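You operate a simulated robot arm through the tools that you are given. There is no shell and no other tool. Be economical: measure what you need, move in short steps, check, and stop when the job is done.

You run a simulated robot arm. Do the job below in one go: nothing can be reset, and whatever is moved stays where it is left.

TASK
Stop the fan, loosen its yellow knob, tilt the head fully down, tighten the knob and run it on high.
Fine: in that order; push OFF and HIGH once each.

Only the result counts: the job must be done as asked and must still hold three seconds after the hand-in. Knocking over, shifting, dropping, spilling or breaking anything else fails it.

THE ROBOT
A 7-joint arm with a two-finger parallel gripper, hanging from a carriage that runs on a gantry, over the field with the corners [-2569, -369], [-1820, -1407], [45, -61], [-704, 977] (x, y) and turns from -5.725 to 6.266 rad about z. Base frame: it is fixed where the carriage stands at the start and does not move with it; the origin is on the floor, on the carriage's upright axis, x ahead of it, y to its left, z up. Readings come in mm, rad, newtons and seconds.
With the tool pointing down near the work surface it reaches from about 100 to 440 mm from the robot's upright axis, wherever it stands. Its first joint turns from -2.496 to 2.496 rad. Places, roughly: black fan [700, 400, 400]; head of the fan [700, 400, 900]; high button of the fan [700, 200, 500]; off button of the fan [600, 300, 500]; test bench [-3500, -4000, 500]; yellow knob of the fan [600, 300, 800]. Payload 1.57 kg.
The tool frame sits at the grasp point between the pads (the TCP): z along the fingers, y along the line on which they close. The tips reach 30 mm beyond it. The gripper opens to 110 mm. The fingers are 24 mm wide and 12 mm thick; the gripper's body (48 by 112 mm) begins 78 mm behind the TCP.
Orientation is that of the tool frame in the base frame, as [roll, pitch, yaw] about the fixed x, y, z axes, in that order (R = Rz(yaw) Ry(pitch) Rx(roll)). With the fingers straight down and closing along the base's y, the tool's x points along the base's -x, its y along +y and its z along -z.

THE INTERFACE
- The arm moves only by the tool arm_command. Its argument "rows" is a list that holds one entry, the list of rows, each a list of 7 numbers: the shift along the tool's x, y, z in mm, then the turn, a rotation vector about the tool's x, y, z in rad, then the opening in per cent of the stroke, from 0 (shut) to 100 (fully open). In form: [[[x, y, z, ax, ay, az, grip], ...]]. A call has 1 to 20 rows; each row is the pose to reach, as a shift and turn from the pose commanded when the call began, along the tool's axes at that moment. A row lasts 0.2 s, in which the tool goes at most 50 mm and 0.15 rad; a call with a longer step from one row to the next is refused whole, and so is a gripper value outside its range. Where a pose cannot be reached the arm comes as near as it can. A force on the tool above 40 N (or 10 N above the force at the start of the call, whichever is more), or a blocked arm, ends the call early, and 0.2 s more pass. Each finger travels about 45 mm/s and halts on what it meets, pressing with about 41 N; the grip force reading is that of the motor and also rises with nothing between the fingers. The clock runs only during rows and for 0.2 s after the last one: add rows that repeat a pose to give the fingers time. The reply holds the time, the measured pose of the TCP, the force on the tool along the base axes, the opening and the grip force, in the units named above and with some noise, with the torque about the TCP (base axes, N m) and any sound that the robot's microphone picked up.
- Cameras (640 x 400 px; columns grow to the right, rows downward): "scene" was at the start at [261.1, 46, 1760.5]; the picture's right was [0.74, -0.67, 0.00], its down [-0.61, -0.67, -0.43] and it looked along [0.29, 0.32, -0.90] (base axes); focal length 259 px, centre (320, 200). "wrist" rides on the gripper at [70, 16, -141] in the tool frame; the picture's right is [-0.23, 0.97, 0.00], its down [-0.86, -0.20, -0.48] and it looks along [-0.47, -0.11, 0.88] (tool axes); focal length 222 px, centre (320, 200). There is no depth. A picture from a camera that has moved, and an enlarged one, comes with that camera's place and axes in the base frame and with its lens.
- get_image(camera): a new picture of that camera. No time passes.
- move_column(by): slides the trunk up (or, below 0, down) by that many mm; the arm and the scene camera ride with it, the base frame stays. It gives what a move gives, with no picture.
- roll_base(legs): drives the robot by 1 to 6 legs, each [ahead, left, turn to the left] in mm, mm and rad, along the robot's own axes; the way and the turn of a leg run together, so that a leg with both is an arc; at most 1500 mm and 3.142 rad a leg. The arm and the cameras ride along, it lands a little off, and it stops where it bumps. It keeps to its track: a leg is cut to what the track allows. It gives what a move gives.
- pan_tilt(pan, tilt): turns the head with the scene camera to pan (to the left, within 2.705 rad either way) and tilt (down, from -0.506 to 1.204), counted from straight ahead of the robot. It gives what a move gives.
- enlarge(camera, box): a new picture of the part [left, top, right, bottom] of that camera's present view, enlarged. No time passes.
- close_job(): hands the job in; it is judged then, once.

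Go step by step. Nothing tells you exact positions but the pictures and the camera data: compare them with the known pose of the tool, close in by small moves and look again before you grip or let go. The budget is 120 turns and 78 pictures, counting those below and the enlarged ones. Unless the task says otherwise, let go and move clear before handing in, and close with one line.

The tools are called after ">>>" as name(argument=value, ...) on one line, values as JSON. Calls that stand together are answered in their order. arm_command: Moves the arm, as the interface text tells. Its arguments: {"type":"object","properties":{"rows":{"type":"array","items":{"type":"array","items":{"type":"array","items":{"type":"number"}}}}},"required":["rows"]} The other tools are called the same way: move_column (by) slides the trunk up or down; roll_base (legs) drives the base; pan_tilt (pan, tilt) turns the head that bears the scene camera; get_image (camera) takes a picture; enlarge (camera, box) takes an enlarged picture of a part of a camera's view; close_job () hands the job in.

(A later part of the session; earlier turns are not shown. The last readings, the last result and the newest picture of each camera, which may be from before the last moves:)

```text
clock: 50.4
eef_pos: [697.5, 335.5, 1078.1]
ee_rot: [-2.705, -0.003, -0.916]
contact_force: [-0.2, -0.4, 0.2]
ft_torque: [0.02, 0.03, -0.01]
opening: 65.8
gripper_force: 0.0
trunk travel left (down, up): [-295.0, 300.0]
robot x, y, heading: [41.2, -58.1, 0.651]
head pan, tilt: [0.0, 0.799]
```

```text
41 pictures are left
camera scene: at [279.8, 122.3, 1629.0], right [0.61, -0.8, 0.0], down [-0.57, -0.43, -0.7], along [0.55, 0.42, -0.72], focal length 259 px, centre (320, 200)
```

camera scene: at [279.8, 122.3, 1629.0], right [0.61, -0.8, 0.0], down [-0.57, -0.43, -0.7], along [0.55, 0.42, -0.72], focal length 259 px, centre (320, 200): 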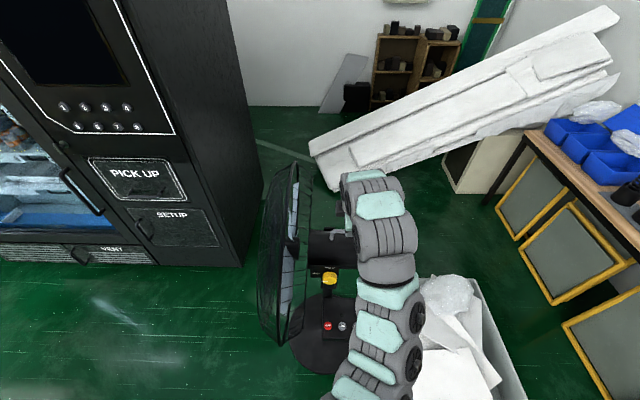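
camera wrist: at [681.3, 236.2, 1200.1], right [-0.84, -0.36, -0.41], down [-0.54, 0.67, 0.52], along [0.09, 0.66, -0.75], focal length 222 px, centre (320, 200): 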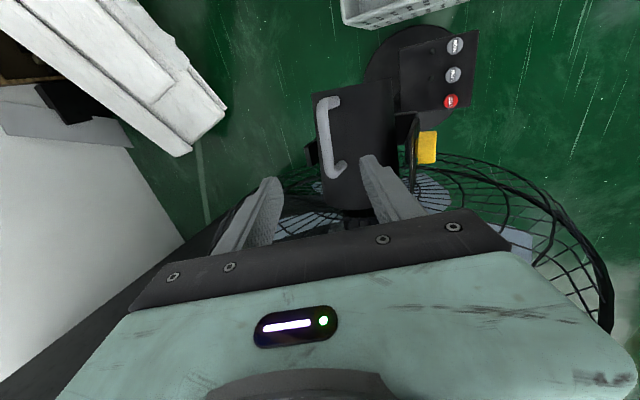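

Lined up with the handle. Descending most of the way, then checking.

>>> arm_command(rows=[[[4, 6, 30, 0, 0, 0, 60], [4, 6, 60, 0, 0, 0, 60], [4, 6, 85, 0, 0, 0, 60]]])

>>> get_image(camera="wrist")

```text
clock: 51.2
eef_pos: [723.8, 350.6, 996.0]
ee_rot: [-2.704, -0.001, -0.917]
contact_force: [0.9, -0.1, 0.4]
ft_torque: [-0.03, -0.07, 0.01]
opening: 66.1
gripper_force: 0.0
trunk travel left (down, up): [-295.0, 300.0]
robot x, y, heading: [41.7, -61.6, 0.652]
head pan, tilt: [0.0, 0.799]
```

```text
40 pictures are left
camera wrist: at [707.1, 251.0, 1118.1], right [-0.84, -0.36, -0.41], down [-0.54, 0.67, 0.52], along [0.09, 0.66, -0.75], focal length 222 px, centre (320, 200)
```

wrist: 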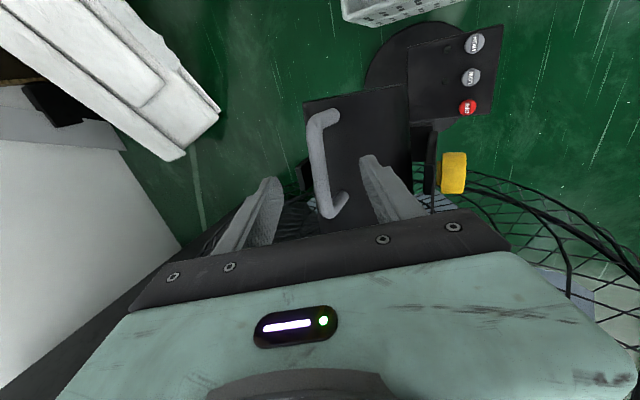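

Well centred. Going down the last 38 mm and closing on the bar.

>>> arm_command(rows=[[[3, 0, 12, 0, 0, 0, 60], [5, 0, 25, 0, 0, 0, 60], [5, 0, 38, 0, 0, 0, 60], [5, 0, 38, 0, 0, 0, 40], [5, 0, 38, 0, 0, 0, 20], [5, 0, 38, 0, 0, 0, 5], [5, 0, 38, 0, 0, 0, 5], [5, 0, 38, 0, 0, 0, 5]]])

>>> get_image(camera="wrist")

```text
clock: 53.0
eef_pos: [738.8, 355.4, 961.7]
ee_rot: [-2.704, -0.001, -0.917]
contact_force: [-1.3, -0.6, -0.9]
ft_torque: [-0.05, 0.14, -0.67]
opening: 15.8
gripper_force: 30.0
trunk travel left (down, up): [-295.0, 300.0]
robot x, y, heading: [38.5, -60.6, 0.654]
head pan, tilt: [0.0, 0.799]
```

```text
39 pictures are left
camera wrist: at [722.7, 256.2, 1083.6], right [-0.84, -0.36, -0.41], down [-0.54, 0.67, 0.52], along [0.09, 0.66, -0.75], focal length 222 px, centre (320, 200)
```

wrist: 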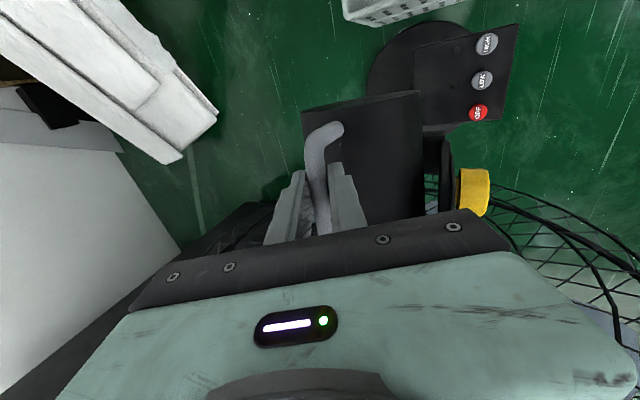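

The bar is gripped (15.8 mm). Moving it along an arc about the knob axis to tip the head forward and down.

>>> arm_command(rows=[[[-5.6, -1.2, -2.5, 0, 0.045, -0.021, 5], [-11.3, -2.2, -4.8, 0, 0.091, -0.042, 5], [-17.2, -3.2, -6.8, 0, 0.136, -0.063, 5], [-23.2, -4.0, -8.6, 0, 0.181, -0.085, 5], [-29.2, -4.7, -10.1, 0, 0.227, -0.106, 5], [-35.3, -5.3, -11.3, 0, 0.272, -0.127, 5]]])

>>> get_image(camera="wrist")

>>> get_image(camera="scene")

```text
clock: 54.4
eef_pos: [716.0, 386.0, 976.6]
ee_rot: [-2.701, -0.301, -0.916]
contact_force: [11.1, 10.8, -17.7]
ft_torque: [0.27, 0.0, -0.7]
opening: 15.4
gripper_force: 31.6
trunk travel left (down, up): [-295.0, 300.0]
robot x, y, heading: [41.2, -58.6, 0.647]
head pan, tilt: [0.0, 0.799]
```

```text
38 pictures are left
camera wrist: at [677.0, 316.7, 1111.8], right [-0.76, -0.46, -0.46], down [-0.61, 0.76, 0.24], along [0.24, 0.46, -0.85], focal length 222 px, centre (320, 200)
```

wrist: 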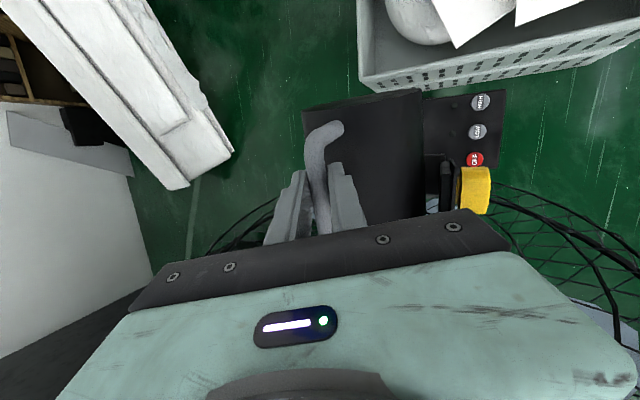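

```text
37 pictures are left
camera scene: at [280.0, 122.6, 1629.1], right [0.61, -0.8, 0.0], down [-0.57, -0.43, -0.7], along [0.55, 0.42, -0.72], focal length 259 px, centre (320, 200)
```

scene: 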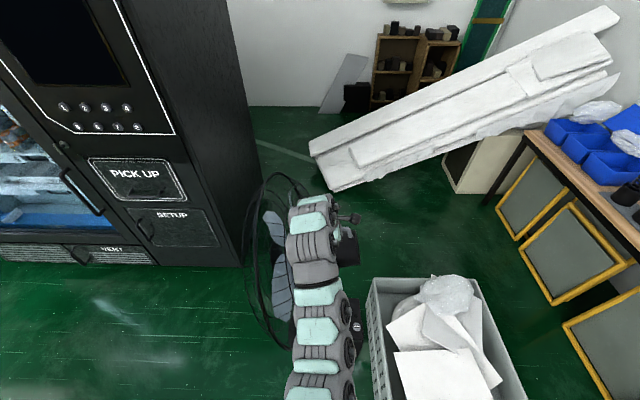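

The head follows. Continuing the same arc with a small relief along the fingers.

>>> arm_command(rows=[[[-5.6, -1.2, 0.0, 0, 0.045, -0.021, 5], [-11.3, -2.2, -2.0, 0, 0.091, -0.042, 5], [-17.2, -3.2, -3.8, 0, 0.136, -0.063, 5], [-23.2, -4.0, -5.6, 0, 0.181, -0.085, 5], [-29.2, -4.7, -7.1, 0, 0.227, -0.106, 5], [-35.3, -5.3, -8.3, 0, 0.272, -0.127, 5]]])

>>> get_image(camera="wrist")

```text
clock: 55.8
eef_pos: [694.8, 413.0, 971.5]
ee_rot: [-2.706, -0.603, -0.914]
contact_force: [1.3, -6.7, -5.6]
ft_torque: [0.28, 0.28, -0.31]
opening: 18.8
gripper_force: 16.9
trunk travel left (down, up): [-295.0, 300.0]
robot x, y, heading: [40.0, -56.4, 0.653]
head pan, tilt: [0.0, 0.799]
```

```text
36 pictures are left
camera wrist: at [629.3, 377.9, 1111.5], right [-0.67, -0.58, -0.47], down [-0.63, 0.78, -0.06], along [0.4, 0.25, -0.88], focal length 222 px, centre (320, 200)
```

wrist: 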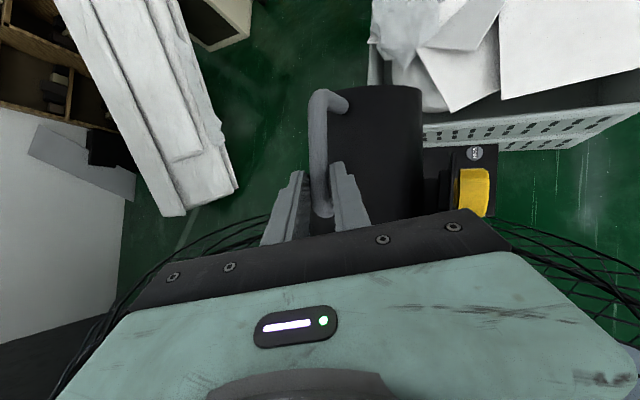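

The fingers slid forward along the bar, so the head may have reached its stop. Checking the scene view.

>>> enlarge(camera="scene", box=[230, 150, 390, 390])

>>> enlarge(camera="wrist", box=[250, 70, 510, 240])

```text
1.67 times, centred on (310, 270) of scene
camera zoom: at [279.4, 121.5, 1628.6], right [0.61, -0.8, 0.0], down [-0.57, -0.44, -0.7], along [0.55, 0.42, -0.72], focal length 432 px, centre (337, 83)
```

zoom: 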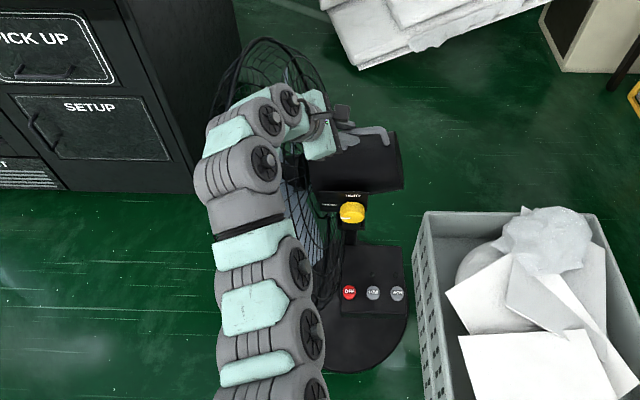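

```text
2.35 times, centred on (380, 155) of wrist
camera zoom: at [629.3, 377.9, 1111.5], right [-0.67, -0.58, -0.47], down [-0.63, 0.78, -0.06], along [0.4, 0.25, -0.88], focal length 523 px, centre (179, 306)
```

zoom: 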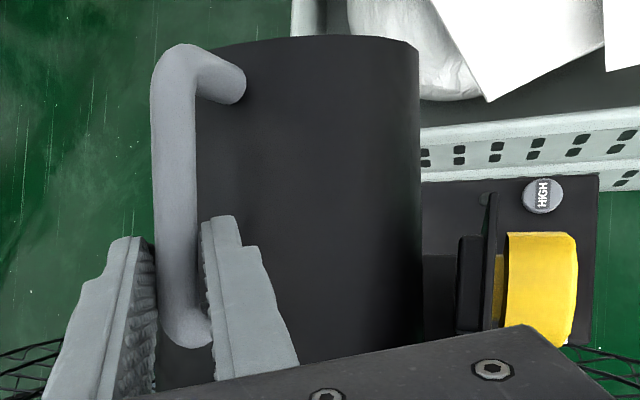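

The head has tipped about 18–20° and the fingers slid, so it could be at its stop. I'll let go, back off, and verify by pushing positively from behind the handle's rear post.

>>> arm_command(rows=[[[0, 0, 0, 0, 0, 0, 30], [0, 0, 0, 0, 0, 0, 60], [0, 0, -30, 0, 0, 0, 60], [0, 0, -65, 0, 0, 0, 60], [0, 0, -100, 0, 0, 0, 60]]])

>>> get_image(camera="wrist")

```text
clock: 57.0
eef_pos: [635.6, 426.2, 1051.8]
ee_rot: [-2.701, -0.606, -0.924]
contact_force: [11.3, -11.7, 4.8]
ft_torque: [0.72, 0.71, 0.24]
opening: 65.8
gripper_force: 0.0
trunk travel left (down, up): [-295.0, 300.0]
robot x, y, heading: [39.6, -62.2, 0.652]
head pan, tilt: [0.0, 0.799]
```

```text
33 pictures are left
camera wrist: at [568.7, 390.8, 1190.2], right [-0.67, -0.57, -0.47], down [-0.62, 0.78, -0.06], along [0.4, 0.25, -0.88], focal length 222 px, centre (320, 200)
```

wrist: 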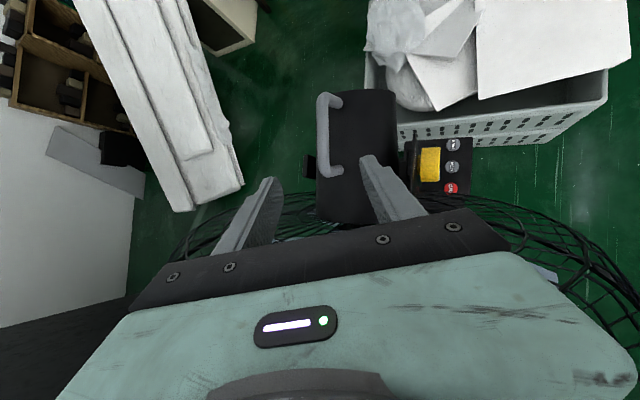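

A residual force shows the gripper is leaning on the cage. Moving away from it (towards the rear) and straightening the tool.

>>> arm_command(rows=[[[30, 0, 0, 0, 0, 0, 40], [65, 0, 0, 0, 0, 0, 20], [100, 0, 0, 0, -0.09, 0.042, 0], [130, 0, -10, 0, -0.18, 0.085, 0], [150, 0, -20, 0, -0.27, 0.127, 0], [170, 0, -20, 0, -0.36, 0.17, 0], [190, 0, -20, 0, -0.45, 0.21, 0], [200, 0, -20, 0, -0.544, 0.254, 0]]])

>>> get_image(camera="wrist")

>>> get_image(camera="scene")

```text
clock: 58.8
eef_pos: [736.3, 306.5, 1177.1]
ee_rot: [-2.699, 0.0, -0.915]
contact_force: [0.2, -0.1, 0.7]
ft_torque: [-0.03, 0.01, 0.01]
opening: 0.0
gripper_force: 21.4
out of reach, approached as far as the arm can: row 4, 5, 6, 7, 8
trunk travel left (down, up): [-295.0, 300.0]
robot x, y, heading: [38.7, -57.8, 0.653]
head pan, tilt: [0.0, 0.799]
```

```text
32 pictures are left
camera wrist: at [720.6, 207.4, 1298.4], right [-0.84, -0.36, -0.41], down [-0.54, 0.66, 0.52], along [0.09, 0.66, -0.75], focal length 222 px, centre (320, 200)
```

wrist: 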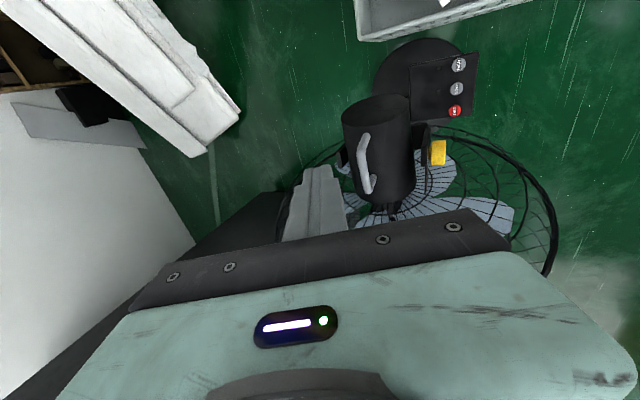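

```text
31 pictures are left
camera scene: at [280.2, 121.9, 1629.1], right [0.61, -0.8, 0.0], down [-0.57, -0.43, -0.7], along [0.56, 0.42, -0.72], focal length 259 px, centre (320, 200)
```

scene: 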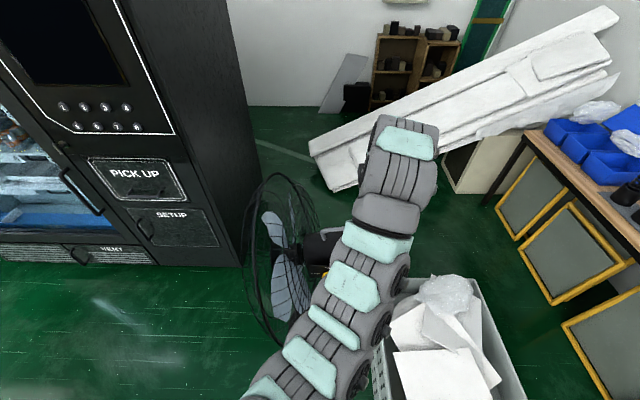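

Clear of the cage now. Zooming on the head to measure its tilt.

>>> enlarge(camera="wrist", box=[300, 70, 480, 220])

```text
2.67 times, centred on (390, 145) of wrist
camera zoom: at [720.6, 207.4, 1298.4], right [-0.84, -0.36, -0.41], down [-0.54, 0.66, 0.52], along [0.09, 0.66, -0.75], focal length 592 px, centre (133, 347)
```

zoom: 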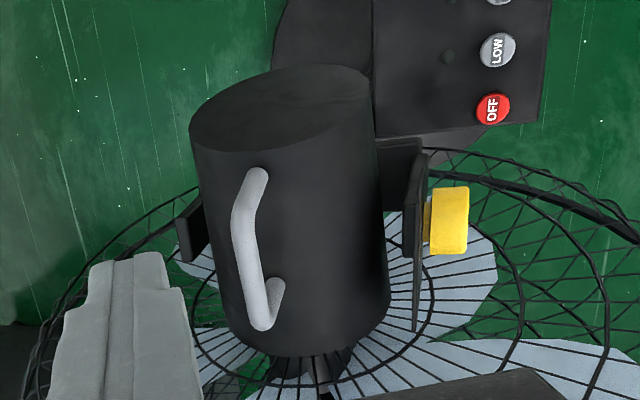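

To test whether it is at its stop, I'll bring the closed fingertips down behind the handle's rear post.

>>> arm_command(rows=[[[0, 12, 37, 0, 0, 0, 0], [0, 24, 75, 0, 0, 0, 0], [0, 37, 112, 0, 0, 0, 0], [0, 49, 150, 0, 0, 0, 0]]])

>>> enlarge(camera="wrist", box=[220, 60, 500, 230])

```text
clock: 59.8
eef_pos: [751.4, 321.7, 1019.4]
ee_rot: [-2.702, -0.002, -0.917]
contact_force: [-0.6, -0.5, 0.3]
ft_torque: [-0.05, 0.0, -0.02]
opening: 0.0
gripper_force: 21.6
trunk travel left (down, up): [-295.0, 300.0]
robot x, y, heading: [41.9, -59.2, 0.649]
head pan, tilt: [0.0, 0.799]
```

```text
2.29 times, centred on (360, 145) of wrist
camera zoom: at [734.6, 220.9, 1140.6], right [-0.84, -0.36, -0.41], down [-0.54, 0.67, 0.52], along [0.09, 0.66, -0.75], focal length 508 px, centre (229, 326)
```

zoom: 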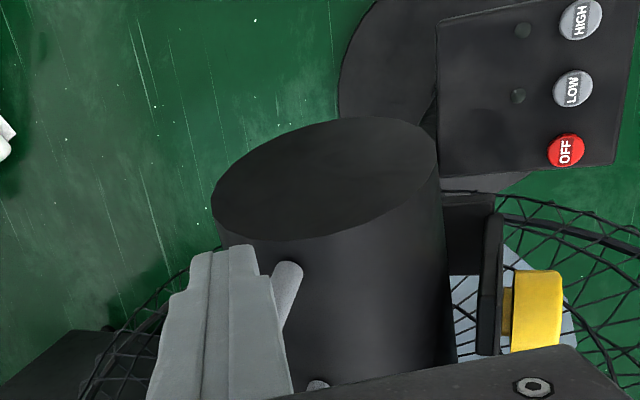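

The rear post base is at about u 812, v -162. I'll lower the tips just behind it, then push forward gently.

>>> arm_command(rows=[[[2, 7, 19, 0, 0, 0, 0], [2, 13, 36, 0, 0, 0, 0]]])

>>> enlarge(camera="wrist", box=[220, 60, 500, 230])

```text
clock: 60.4
eef_pos: [753.2, 320.9, 981.2]
ee_rot: [-2.704, -0.001, -0.914]
contact_force: [0.0, -0.2, 0.8]
ft_torque: [-0.02, -0.01, 0.01]
opening: 0.0
gripper_force: 21.7
trunk travel left (down, up): [-295.0, 300.0]
robot x, y, heading: [41.3, -61.6, 0.653]
head pan, tilt: [0.0, 0.799]
```

```text
2.29 times, centred on (360, 145) of wrist
camera zoom: at [737.8, 221.3, 1101.9], right [-0.84, -0.36, -0.41], down [-0.54, 0.67, 0.52], along [0.09, 0.66, -0.75], focal length 508 px, centre (229, 326)
```

zoom: 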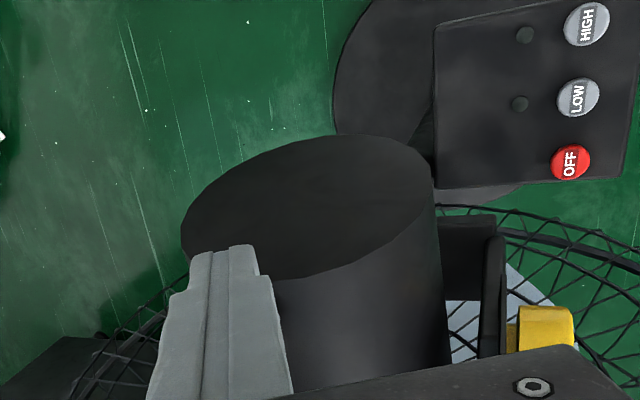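

Pushing forward in 4 mm steps; the arm halts on 40 N.

>>> arm_command(rows=[[[-5, 0, 0, 0, 0, 0, 0], [-10, 0, 0, 0, 0, 0, 0], [-14, 0, 0, 0, 0, 0, 0], [-18, 0, 0, 0, 0, 0, 0], [-22, 0, 0, 0, 0, 0, 0], [-26, 0, 0, 0, 0, 0, 0], [-30, 0, 0, 0, 0, 0, 0]]])

>>> enlarge(camera="wrist", box=[220, 60, 500, 230])

```text
clock: 62.0
eef_pos: [744.2, 333.7, 981.3]
ee_rot: [-2.702, -0.013, -0.927]
contact_force: [21.0, -25.4, -1.0]
ft_torque: [-0.74, -0.6, -0.41]
opening: 0.0
gripper_force: 21.0
trunk travel left (down, up): [-295.0, 300.0]
robot x, y, heading: [42.6, -60.9, 0.652]
head pan, tilt: [0.0, 0.799]
```

```text
2.29 times, centred on (360, 145) of wrist
camera zoom: at [726.3, 235.5, 1104.0], right [-0.84, -0.35, -0.42], down [-0.53, 0.68, 0.51], along [0.1, 0.65, -0.75], focal length 508 px, centre (229, 326)
```

zoom: 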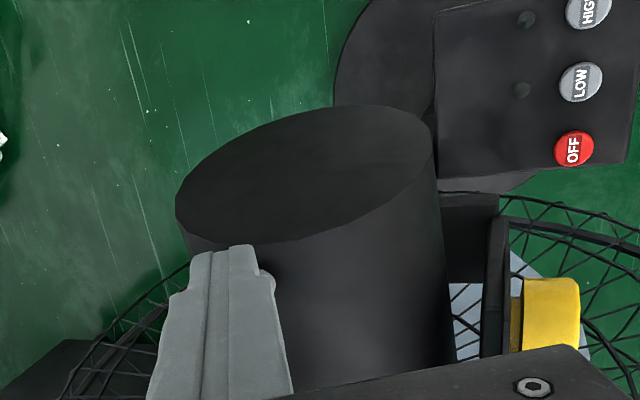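

The handle resists with 33 N and no movement. I'll push slightly more to confirm it is the hard stop.

>>> arm_command(rows=[[[-4, 0, 0, 0, 0, 0, 0], [-8, 0, 0, 0, 0, 0, 0], [-12, 0, 0, 0, 0, 0, 0], [-15, 0, 0, 0, 0, 0, 0]]])

```text
clock: 62.5
eef_pos: [743.8, 334.3, 981.2]
ee_rot: [-2.702, -0.017, -0.937]
contact_force: [9.3, -11.2, 2.7]
ft_torque: [-0.35, -0.11, -0.19]
opening: 0.0
gripper_force: 21.5
trunk travel left (down, up): [-295.0, 300.0]
robot x, y, heading: [41.5, -59.6, 0.649]
head pan, tilt: [0.0, 0.799]
stopped in row 2: the force on the tool passed its limit at 45 N (the readings are from after the stop); the commanded pose is now the measured one
```

Rigid at 45 N, whereas it moved with almost no force before: the head is fully down. Backing away and setting up for the knob again.

>>> arm_command(rows=[[[20, 0, 0, 0, 0, 0, 0], [45, 0, 0, 0, 0, 0, 0], [45, 0, -40, 0, 0, 0, 0], [45, 0, -80, 0, 0, 0, 0], [45, 0, -110, 0, 0, 0, 0]]])

>>> roll_base(legs=[[-340, 0, 0]])

>>> arm_command(rows=[[[-10, 10, 20, 0.13, 0, 0, 20], [-20, 20, 40, 0.26, 0, 0, 40], [-30, 30, 60, 0.39, 0, 0, 60], [-40, 40, 80, 0.52, 0, 0, 75], [-50, 50, 100, 0.65, 0, 0, 75], [-60, 60, 120, 0.78, 0, 0, 75], [-70, 70, 140, 0.91, 0, 0, 75], [-80, 80, 160, 1.03, 0, 0, 75], [-100, 90, 180, 1.131, 0, 0, 75]]])

>>> get_image(camera="scene")

```text
clock: 63.6
eef_pos: [728.1, 277.7, 1079.1]
ee_rot: [-2.701, -0.01, -0.931]
contact_force: [-0.5, 0.6, -0.2]
ft_torque: [0.03, -0.01, -0.01]
opening: 0.2
gripper_force: 21.0
trunk travel left (down, up): [-295.0, 300.0]
robot x, y, heading: [44.6, -61.1, 0.651]
head pan, tilt: [0.0, 0.799]
```

```text
clock: 65.8
eef_pos: [457.2, 85.7, 1080.0]
ee_rot: [-2.703, -0.012, -0.927]
contact_force: [0.2, -0.7, 0.0]
ft_torque: [0.02, 0.01, -0.02]
opening: 0.0
gripper_force: 21.0
trunk travel left (down, up): [-295.0, 300.0]
robot x, y, heading: [-231.8, -252.7, 0.655]
head pan, tilt: [0.0, 0.799]
```

```text
clock: 67.8
eef_pos: [392.9, 161.7, 877.8]
ee_rot: [-1.569, -0.011, -0.924]
contact_force: [0.0, 0.7, 0.8]
ft_torque: [-0.04, 0.02, -0.01]
opening: 82.6
gripper_force: 0.0
trunk travel left (down, up): [-295.0, 300.0]
robot x, y, heading: [-232.4, -252.7, 0.65]
head pan, tilt: [0.0, 0.799]
```

```text
26 pictures are left
camera scene: at [8.7, -72.6, 1629.0], right [0.61, -0.79, 0.0], down [-0.57, -0.44, -0.7], along [0.55, 0.42, -0.72], focal length 259 px, centre (320, 200)
```

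scene: 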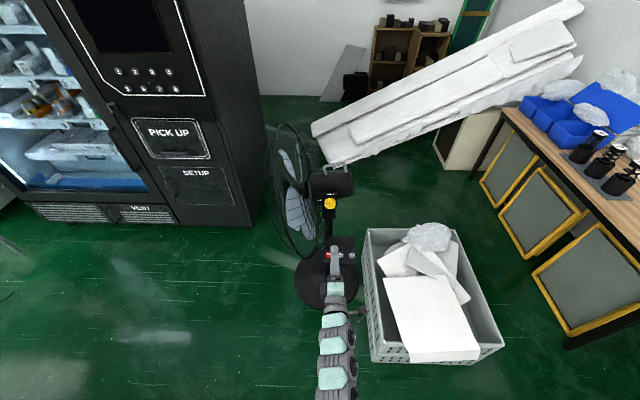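

Zooming to check the knob's mark and the tilted cage's clearance.

>>> enlarge(camera="scene", box=[260, 110, 380, 280])

>>> get_image(camera="wrist")

```text
2.35 times, centred on (320, 195) of scene
camera zoom: at [8.7, -72.6, 1629.0], right [0.61, -0.79, 0.0], down [-0.57, -0.44, -0.7], along [0.55, 0.42, -0.72], focal length 610 px, centre (320, 212)
```

zoom: 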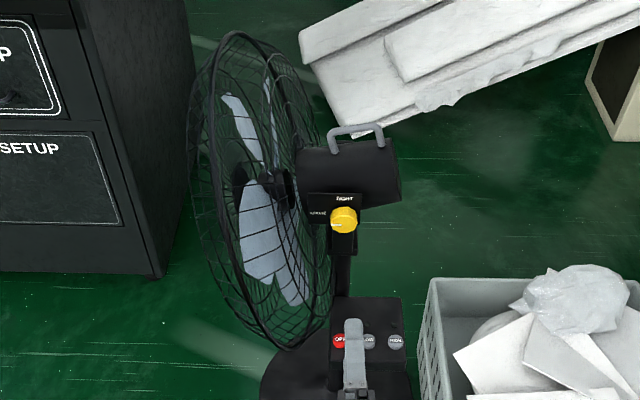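

```text
24 pictures are left
camera wrist: at [322.2, 22.4, 862.6], right [-0.13, 0.17, -0.98], down [-0.9, 0.4, 0.19], along [0.42, 0.9, 0.11], focal length 222 px, centre (320, 200)
```

wrist: 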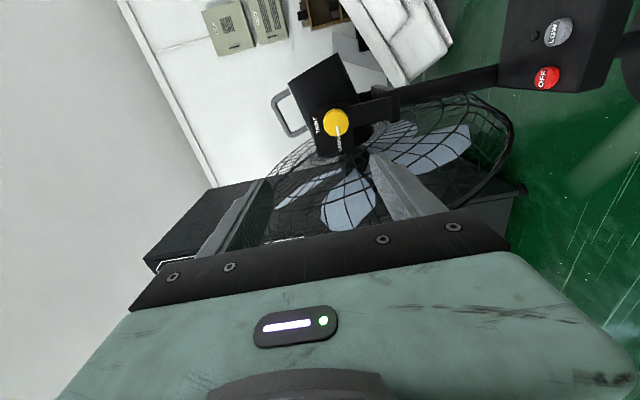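

Knob mark is still at LOOSE and the knob is where it was (u 702, v -100.5, z 851). I'll pull the arm in, turn the gripper to -45°, and drive forward.

>>> arm_command(rows=[[[-6, 7, -20, 0, 0, -0.13, 75], [-6, 14, -40, 0, 0, -0.26, 75], [-6, 20, -60, 0, 0, -0.39, 75], [-6, 27, -80, 0, 0, -0.52, 75], [-6, 27, -95, 0, 0, -0.65, 75], [-6, 27, -95, 0, 0, -0.785, 75]]])

>>> roll_base(legs=[[275, 0, 0]])

>>> get_image(camera="wrist")

```text
clock: 69.2
eef_pos: [315.6, 109.0, 852.6]
ee_rot: [-1.573, -0.798, -0.926]
contact_force: [-0.2, 0.3, 0.5]
ft_torque: [-0.03, 0.02, 0.01]
opening: 82.5
gripper_force: 0.0
trunk travel left (down, up): [-295.0, 300.0]
robot x, y, heading: [-231.4, -254.7, 0.648]
head pan, tilt: [0.0, 0.799]
```

```text
clock: 71.2
eef_pos: [533.1, 273.1, 851.3]
ee_rot: [-1.572, -0.796, -0.929]
contact_force: [-1.1, 0.4, -0.4]
ft_torque: [0.02, -0.03, 0.0]
opening: 82.5
gripper_force: 0.1
trunk travel left (down, up): [-295.0, 300.0]
robot x, y, heading: [-12.2, -85.6, 0.645]
head pan, tilt: [0.0, 0.799]
```

```text
23 pictures are left
camera wrist: at [456.1, 140.6, 890.7], right [0.32, -0.43, -0.84], down [-0.83, 0.31, -0.47], along [0.46, 0.85, -0.26], focal length 222 px, centre (320, 200)
```

wrist: 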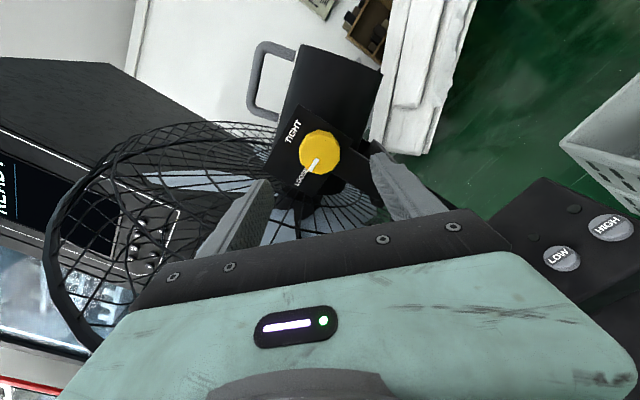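

Aligned within 2 mm. Advancing onto the knob.

>>> arm_command(rows=[[[-1, -2, 25, 0, 0, 0, 75], [-1, -2, 50, 0, 0, 0, 75], [-1, -2, 70, 0, 0, 0, 75], [-1, -2, 85, 0, 0, 0, 75], [-1, -2, 95, 0, 0, 0, 75]]])

>>> get_image(camera="wrist")

```text
clock: 72.4
eef_pos: [609.0, 329.4, 852.2]
ee_rot: [-1.572, -0.795, -0.93]
contact_force: [-0.4, 0.6, 0.4]
ft_torque: [-0.03, -0.03, 0.0]
opening: 82.7
gripper_force: 0.1
trunk travel left (down, up): [-295.0, 300.0]
robot x, y, heading: [-12.0, -88.6, 0.65]
head pan, tilt: [0.0, 0.799]
```

```text
22 pictures are left
camera wrist: at [531.3, 198.4, 890.8], right [0.32, -0.43, -0.84], down [-0.83, 0.31, -0.47], along [0.46, 0.85, -0.26], focal length 222 px, centre (320, 200)
```

wrist: 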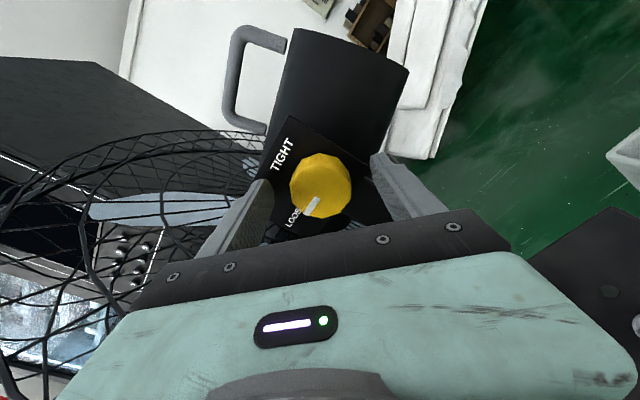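

Centred again. Closing, then turning clockwise a quarter turn.

>>> arm_command(rows=[[[0, 0, 0, 0, 0, 0, 50], [0, 0, 0, 0, 0, 0, 20], [0, 0, 0, 0, 0, 0, 20], [0, 0, 0, 0, 0, 0, 20], [0, 0, 0, 0, 0, 0, 20]]])

>>> arm_command(rows=[[[0, 0, 0, 0, 0, 0.12, 20], [0, 0, 0, 0, 0, 0.24, 20], [0, 0, 0, 0, 0, 0.36, 20], [0, 0, 0, 0, 0, 0.48, 20], [0, 0, 0, 0, 0, 0.6, 20], [0, 0, 0, 0, 0, 0.72, 20], [0, 0, 0, 0, 0, 0.84, 20], [0, 0, 0, 0, 0, 0.96, 20], [0, 0, 0, 0, 0, 1.08, 20], [0, 0, 0, 0, 0, 1.2, 20], [0, 0, 0, 0, 0, 1.32, 20], [0, 0, 0, 0, 0, 1.44, 20], [0, 0, 0, 0, 0, 1.56, 20], [0, 0, 0, 0, 0, 1.62, 20]]])

>>> get_image(camera="wrist")

```text
clock: 73.6
eef_pos: [607.5, 330.8, 851.2]
ee_rot: [-1.574, -0.795, -0.929]
contact_force: [0.0, -1.4, 1.7]
ft_torque: [0.04, 0.01, -0.03]
opening: 47.1
gripper_force: 39.3
trunk travel left (down, up): [-295.0, 300.0]
robot x, y, heading: [-11.4, -90.6, 0.649]
head pan, tilt: [0.0, 0.799]
```

```text
clock: 75.9
eef_pos: [607.6, 329.2, 848.9]
ee_rot: [-1.579, 0.436, -0.936]
contact_force: [5.7, 0.7, -7.7]
ft_torque: [-0.02, -0.01, 0.43]
opening: 47.3
gripper_force: 44.8
trunk travel left (down, up): [-295.0, 300.0]
robot x, y, heading: [-9.9, -90.4, 0.65]
head pan, tilt: [0.0, 0.799]
stopped in row 11: the force on the tool passed its limit at 41 N (the readings are from after the stop); the commanded pose is now the measured one
```

```text
21 pictures are left
camera wrist: at [527.9, 200.9, 806.6], right [-0.37, 0.49, -0.79], down [-0.79, 0.27, 0.55], along [0.48, 0.83, 0.29], focal length 222 px, centre (320, 200)
```

wrist: 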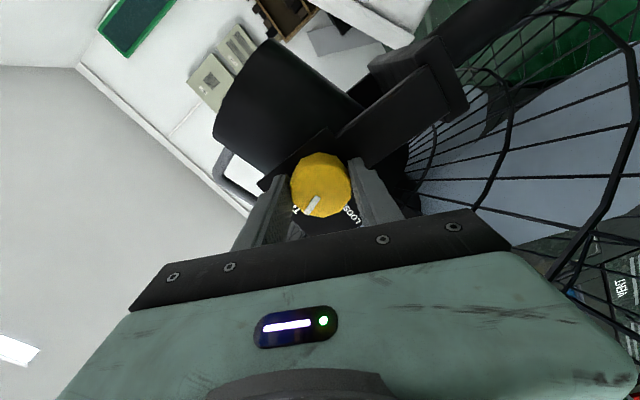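

The turn stopped at about 71° on a force limit. Checking whether that is the tight stop or a collision.

>>> enlarge(camera="scene", box=[260, 170, 380, 310])

>>> enlarge(camera="wrist", box=[230, 120, 430, 250])

```text
2.86 times, centred on (320, 240) of scene
camera zoom: at [227.1, 92.1, 1629.6], right [0.6, -0.8, 0.0], down [-0.57, -0.43, -0.7], along [0.56, 0.42, -0.72], focal length 740 px, centre (320, 86)
```

zoom: 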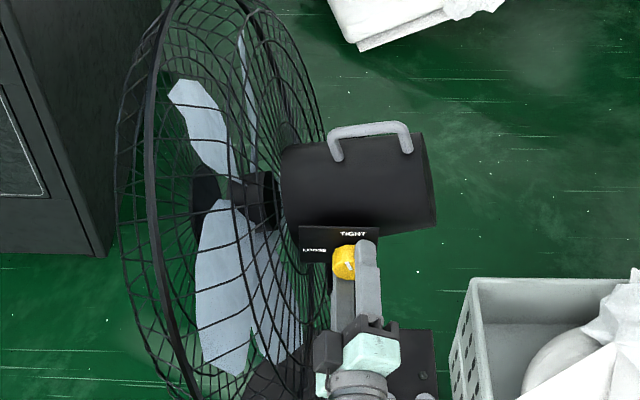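

```text
3.08 times, centred on (330, 185) of wrist
camera zoom: at [527.9, 200.9, 806.6], right [-0.37, 0.49, -0.79], down [-0.79, 0.27, 0.55], along [0.48, 0.83, 0.29], focal length 684 px, centre (289, 246)
```

zoom: 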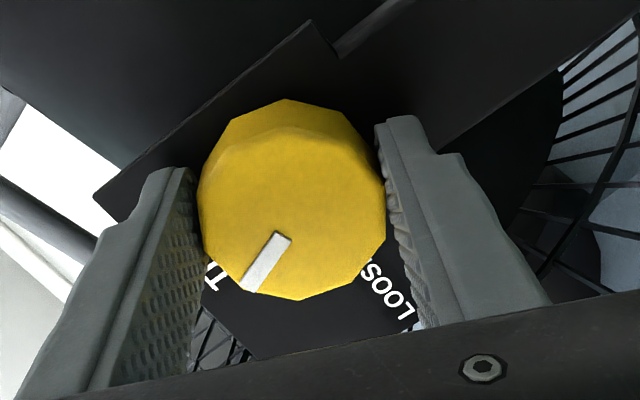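

The mark is still short of TIGHT by about 20°: the gripper's lower-left corner met the tilted cage. I'll release slightly, back out, and re-examine.

>>> arm_command(rows=[[[0, 0, 0, 0, 0, 0, 55], [0, 0, 0, 0, 0, 0, 58], [0, 0, -20, 0, 0, 0, 58], [0, 0, -50, 0, 0, 0, 58], [0, 0, -80, 0, 0, 0, 58], [0, 0, -80, 0, 0, -0.14, 58], [0, 0, -80, 0, 0, -0.28, 58], [0, 0, -80, 0, 0, -0.42, 58], [0, 0, -80, 0, 0, -0.56, 58], [0, 0, -80, 0, 0, -0.7, 58], [0, 0, -80, 0, 0, -0.836, 58]]])

>>> get_image(camera="wrist")

>>> enlarge(camera="scene", box=[250, 130, 400, 320])

```text
clock: 78.3
eef_pos: [541.9, 283.1, 848.9]
ee_rot: [-1.577, -0.4, -0.93]
contact_force: [0.6, 0.5, 0.1]
ft_torque: [-0.01, 0.0, -0.01]
opening: 63.7
gripper_force: 0.1
trunk travel left (down, up): [-295.0, 300.0]
robot x, y, heading: [-12.2, -92.6, 0.645]
head pan, tilt: [0.0, 0.799]
```

```text
18 pictures are left
camera wrist: at [471.9, 142.5, 863.8], right [0.1, -0.14, -0.98], down [-0.9, 0.41, -0.15], along [0.42, 0.9, -0.09], focal length 222 px, centre (320, 200)
```

wrist: 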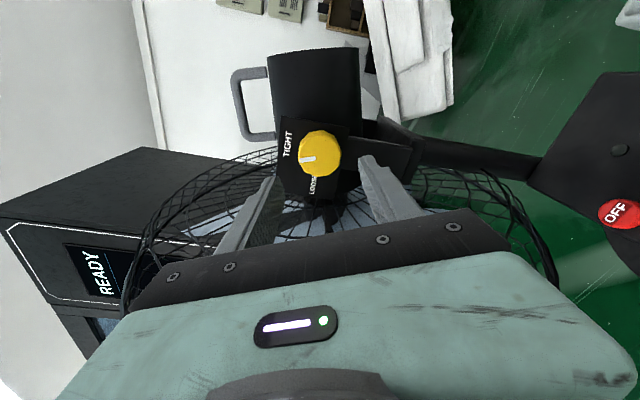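

```text
2.11 times, centred on (325, 225) of scene
camera zoom: at [226.7, 92.2, 1629.0], right [0.6, -0.8, 0.0], down [-0.57, -0.43, -0.7], along [0.56, 0.42, -0.72], focal length 545 px, centre (310, 147)
```

zoom: 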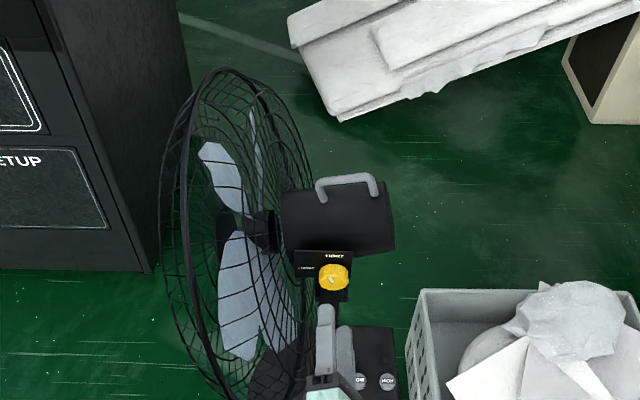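

The mark sits partway towards TIGHT. Before finishing I'll check whether the head angle changed.

>>> enlarge(camera="wrist", box=[220, 30, 430, 220])

```text
2.11 times, centred on (325, 125) of wrist
camera zoom: at [471.9, 142.5, 863.8], right [0.1, -0.14, -0.98], down [-0.9, 0.41, -0.15], along [0.42, 0.9, -0.09], focal length 468 px, centre (310, 358)
```

zoom: 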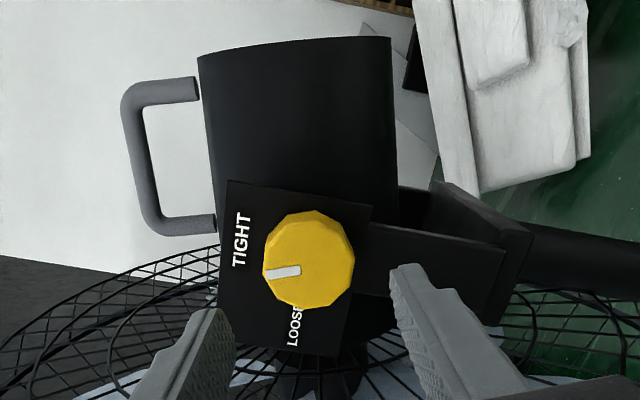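

The head is unchanged, matching the push contact to the millimetre. Now I'll regrip at -0.4 rad and turn the remaining part, staying clear of the cage.

>>> arm_command(rows=[[[0, -1, 25, 0, 0, 0, 62], [0, -1, 50, 0, 0, 0, 62], [0, -1, 70, 0, 0, 0, 62], [0, -1, 83, 0, 0, 0, 62], [0, -1, 83, 0, 0, 0, 40], [0, -1, 83, 0, 0, 0, 20], [0, -1, 83, 0, 0, 0, 20], [0, -1, 83, 0, 0, 0, 20]]])

>>> arm_command(rows=[[[0, 0, 0, 0, 0, 0.08, 20], [0, 0, 0, 0, 0, 0.16, 20], [0, 0, 0, 0, 0, 0.24, 20], [0, 0, 0, 0, 0, 0.32, 20], [0, 0, 0, 0, 0, 0.4, 20], [0, 0, 0, 0, 0, 0.48, 20]]])

>>> enlarge(camera="wrist", box=[230, 110, 430, 250])

```text
clock: 80.1
eef_pos: [608.6, 331.8, 851.3]
ee_rot: [-1.58, -0.399, -0.928]
contact_force: [2.9, 0.3, -4.9]
ft_torque: [-0.06, 0.11, -0.14]
opening: 47.7
gripper_force: 38.4
trunk travel left (down, up): [-295.0, 300.0]
robot x, y, heading: [-12.9, -89.1, 0.65]
head pan, tilt: [0.0, 0.799]
```

```text
clock: 81.5
eef_pos: [609.7, 332.0, 850.0]
ee_rot: [-1.577, 0.08, -0.932]
contact_force: [4.2, -1.4, -7.8]
ft_torque: [-0.87, -0.18, -0.27]
opening: 47.2
gripper_force: 45.4
trunk travel left (down, up): [-295.0, 300.0]
robot x, y, heading: [-13.3, -90.5, 0.645]
head pan, tilt: [0.0, 0.799]
```

```text
2.86 times, centred on (330, 180) of wrist
camera zoom: at [537.2, 192.7, 829.5], right [-0.19, 0.24, -0.95], down [-0.88, 0.39, 0.27], along [0.43, 0.89, 0.14], focal length 635 px, centre (291, 257)
```

zoom: 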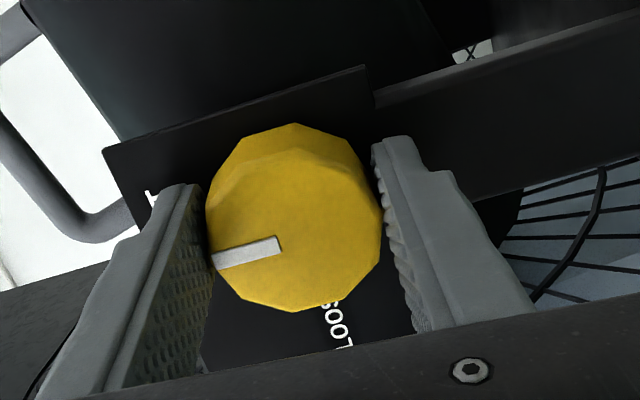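

The mark now points straight up at TIGHT and the torque has risen. A small extra nudge, then release and back out.

>>> arm_command(rows=[[[0, 0, 0, 0, 0, 0.05, 20], [0, 0, 0, 0, 0, 0.1, 20], [0, 0, 0, 0, 0, 0.1, 20]]])

>>> arm_command(rows=[[[0, 0, 0, 0, 0, 0, 40], [0, 0, 0, 0, 0, 0, 60], [0, 0, 0, 0, 0, 0, 60], [0, 0, -20, 0, 0, 0, 60], [0, 0, -55, 0, 0, 0, 60], [0, 0, -85, 0, 0, 0, 60]]])

>>> enlarge(camera="wrist", box=[220, 30, 430, 220])

```text
clock: 82.3
eef_pos: [610.2, 330.4, 849.4]
ee_rot: [-1.578, 0.178, -0.933]
contact_force: [3.1, 2.0, -10.7]
ft_torque: [-0.87, -0.5, 0.06]
opening: 47.2
gripper_force: 45.1
trunk travel left (down, up): [-295.0, 300.0]
robot x, y, heading: [-13.7, -89.0, 0.654]
head pan, tilt: [0.0, 0.799]
```

```text
clock: 83.7
eef_pos: [539.0, 281.5, 848.5]
ee_rot: [-1.58, 0.179, -0.932]
contact_force: [0.2, 0.2, 0.0]
ft_torque: [-0.03, 0.01, -0.03]
opening: 65.8
gripper_force: 0.1
trunk travel left (down, up): [-295.0, 300.0]
robot x, y, heading: [-13.0, -89.3, 0.647]
head pan, tilt: [0.0, 0.799]
```

```text
2.11 times, centred on (325, 125) of wrist
camera zoom: at [465.2, 144.1, 821.7], right [-0.24, 0.31, -0.92], down [-0.86, 0.36, 0.35], along [0.44, 0.88, 0.18], focal length 468 px, centre (310, 358)
```

zoom: 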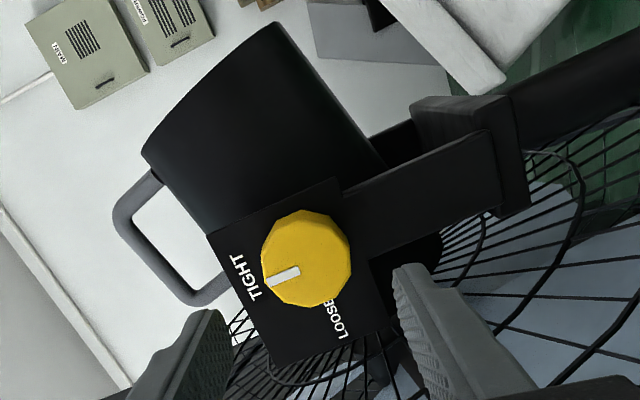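

The knob is tight again with the head down. Now to HIGH: back off, straighten, tilt the tool to 60°, lower the trunk and shift right.

>>> roll_base(legs=[[-260, 0, 0]])

>>> arm_command(rows=[[[0, 0, 0, 0, 0, -0.09, 30], [0, 0, 0, 0, 0, -0.179, 0]]])

>>> arm_command(rows=[[[20, 0, 0, -0.13, 0, 0, 0], [40, 0, 0, -0.26, 0, 0, 0], [60, 0, 0, -0.39, 0, 0, 0], [80, 0, 0, -0.52, 0, 0, 0], [100, 0, 0, -0.65, 0, 0, 0], [115, 0, 0, -0.78, 0, 0, 0], [115, 0, 0, -0.91, 0, 0, 0], [115, 0, 0, -1.03, 0, 0, 0]]])

>>> move_column(by=-200)

>>> get_image(camera="scene")

```text
clock: 85.5
eef_pos: [334.7, 124.4, 849.6]
ee_rot: [-1.579, 0.179, -0.933]
contact_force: [-0.3, 0.0, 0.0]
ft_torque: [0.0, -0.01, -0.01]
opening: 66.0
gripper_force: 0.1
trunk travel left (down, up): [-295.0, 300.0]
robot x, y, heading: [-217.2, -248.1, 0.653]
head pan, tilt: [0.0, 0.799]
```

```text
clock: 86.1
eef_pos: [334.6, 126.5, 850.1]
ee_rot: [-1.576, 0.001, -0.929]
contact_force: [0.5, -0.4, -0.9]
ft_torque: [0.0, -0.02, 0.04]
opening: 15.5
gripper_force: 0.1
trunk travel left (down, up): [-295.0, 300.0]
robot x, y, heading: [-212.4, -249.3, 0.651]
head pan, tilt: [0.0, 0.799]
```

```text
clock: 87.9
eef_pos: [402.9, 34.2, 848.3]
ee_rot: [-2.611, -0.001, -0.929]
contact_force: [-0.2, -0.8, -0.2]
ft_torque: [0.01, -0.01, 0.0]
opening: 0.1
gripper_force: 21.2
trunk travel left (down, up): [-295.0, 300.0]
robot x, y, heading: [-215.9, -247.7, 0.65]
head pan, tilt: [0.0, 0.799]
```

```text
clock: 90.1
eef_pos: [403.4, 33.0, 649.1]
ee_rot: [-2.607, 0.001, -0.93]
contact_force: [-0.2, -0.1, -0.3]
ft_torque: [0.01, 0.02, 0.03]
opening: 0.0
gripper_force: 21.4
trunk travel left (down, up): [-95.0, 500.0]
robot x, y, heading: [-221.5, -243.9, 0.648]
head pan, tilt: [0.0, 0.799]
```

```text
13 pictures are left
camera scene: at [21.7, -63.6, 1429.0], right [0.61, -0.8, 0.0], down [-0.57, -0.43, -0.7], along [0.56, 0.42, -0.72], focal length 259 px, centre (320, 200)
```

scene: 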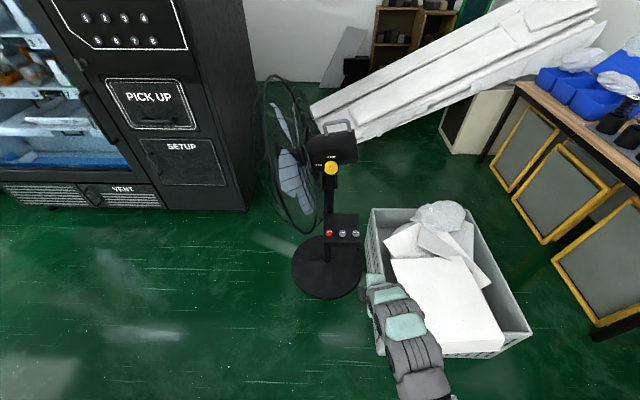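

Driving forward to stand above HIGH and checking.

>>> roll_base(legs=[[265, 0, 0]])

>>> get_image(camera="wrist")

```text
clock: 92.0
eef_pos: [618.6, 195.5, 649.4]
ee_rot: [-2.606, 0.001, -0.93]
contact_force: [0.0, 0.5, 0.3]
ft_torque: [0.0, 0.02, 0.05]
opening: 0.1
gripper_force: 21.6
trunk travel left (down, up): [-95.0, 500.0]
robot x, y, heading: [-4.6, -82.8, 0.651]
head pan, tilt: [0.0, 0.799]
```

```text
12 pictures are left
camera wrist: at [591.3, 89.4, 762.7], right [-0.81, -0.32, -0.5], down [-0.57, 0.64, 0.51], along [0.16, 0.7, -0.7], focal length 222 px, centre (320, 200)
```

wrist: 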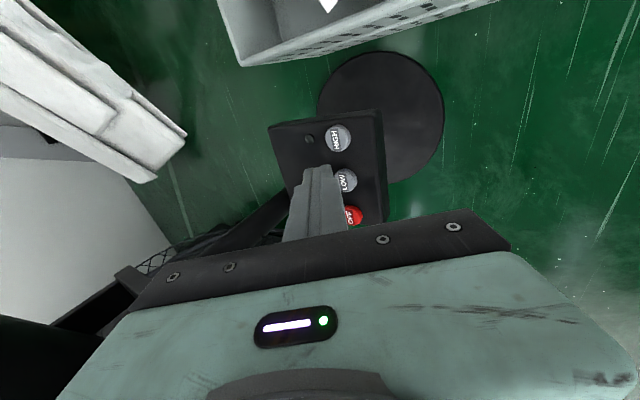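

HIGH reconfirmed at (661, 227, 517). Approaching to 20 mm short.

>>> arm_command(rows=[[[0, 8, 30, 0, 0, 0, 0], [0, 16, 60, 0, 0, 0, 0], [0, 22, 90, 0, 0, 0, 0]]])

>>> enlarge(camera="wrist", box=[220, 60, 440, 240])

```text
clock: 92.8
eef_pos: [640.1, 212.2, 560.7]
ee_rot: [-2.607, 0.002, -0.931]
contact_force: [-0.1, 0.0, -0.8]
ft_torque: [-0.03, -0.03, 0.0]
opening: 0.0
gripper_force: 20.7
trunk travel left (down, up): [-95.0, 500.0]
robot x, y, heading: [-3.6, -84.4, 0.651]
head pan, tilt: [0.0, 0.799]
```

```text
2.22 times, centred on (330, 150) of wrist
camera zoom: at [612.4, 105.8, 673.9], right [-0.81, -0.32, -0.5], down [-0.57, 0.64, 0.52], along [0.15, 0.7, -0.7], focal length 494 px, centre (298, 311)
```

zoom: 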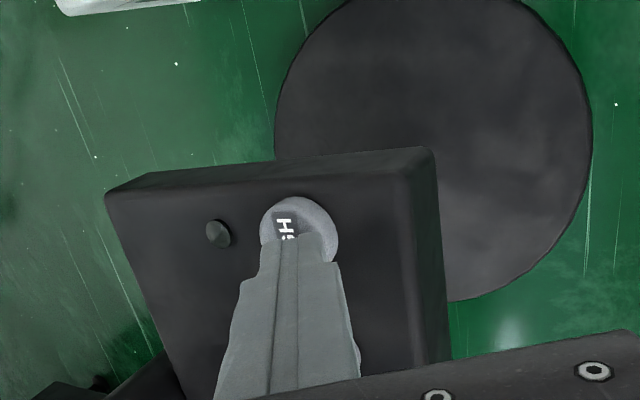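

Lined up exactly as it was for OFF. Pressing HIGH once.

>>> arm_command(rows=[[[0, 0, 5, 0, 0, 0, 0], [0, 0, 10, 0, 0, 0, 0], [0, 0, 14, 0, 0, 0, 0], [0, 0, 17, 0, 0, 0, 0], [0, 0, 20, 0, 0, 0, 0]]])

>>> enlarge(camera="wrist", box=[220, 60, 440, 240])

```text
clock: 93.9
eef_pos: [644.4, 216.1, 547.1]
ee_rot: [-2.607, -0.002, -0.929]
contact_force: [-13.5, -7.0, 22.8]
ft_torque: [-0.17, 0.28, -0.03]
opening: 0.0
gripper_force: 21.6
trunk travel left (down, up): [-95.0, 500.0]
robot x, y, heading: [-4.5, -83.9, 0.646]
head pan, tilt: [0.0, 0.799]
heard: click
stopped in row 5: the force on the tool passed its limit at 43 N (the readings are from after the stop); the commanded pose is now the measured one
```

```text
2.22 times, centred on (330, 150) of wrist
camera zoom: at [618.5, 109.4, 660.2], right [-0.81, -0.32, -0.5], down [-0.57, 0.64, 0.51], along [0.16, 0.7, -0.7], focal length 494 px, centre (298, 311)
```

zoom: 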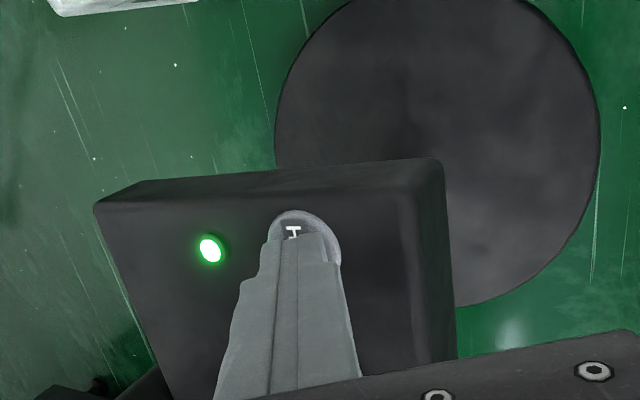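

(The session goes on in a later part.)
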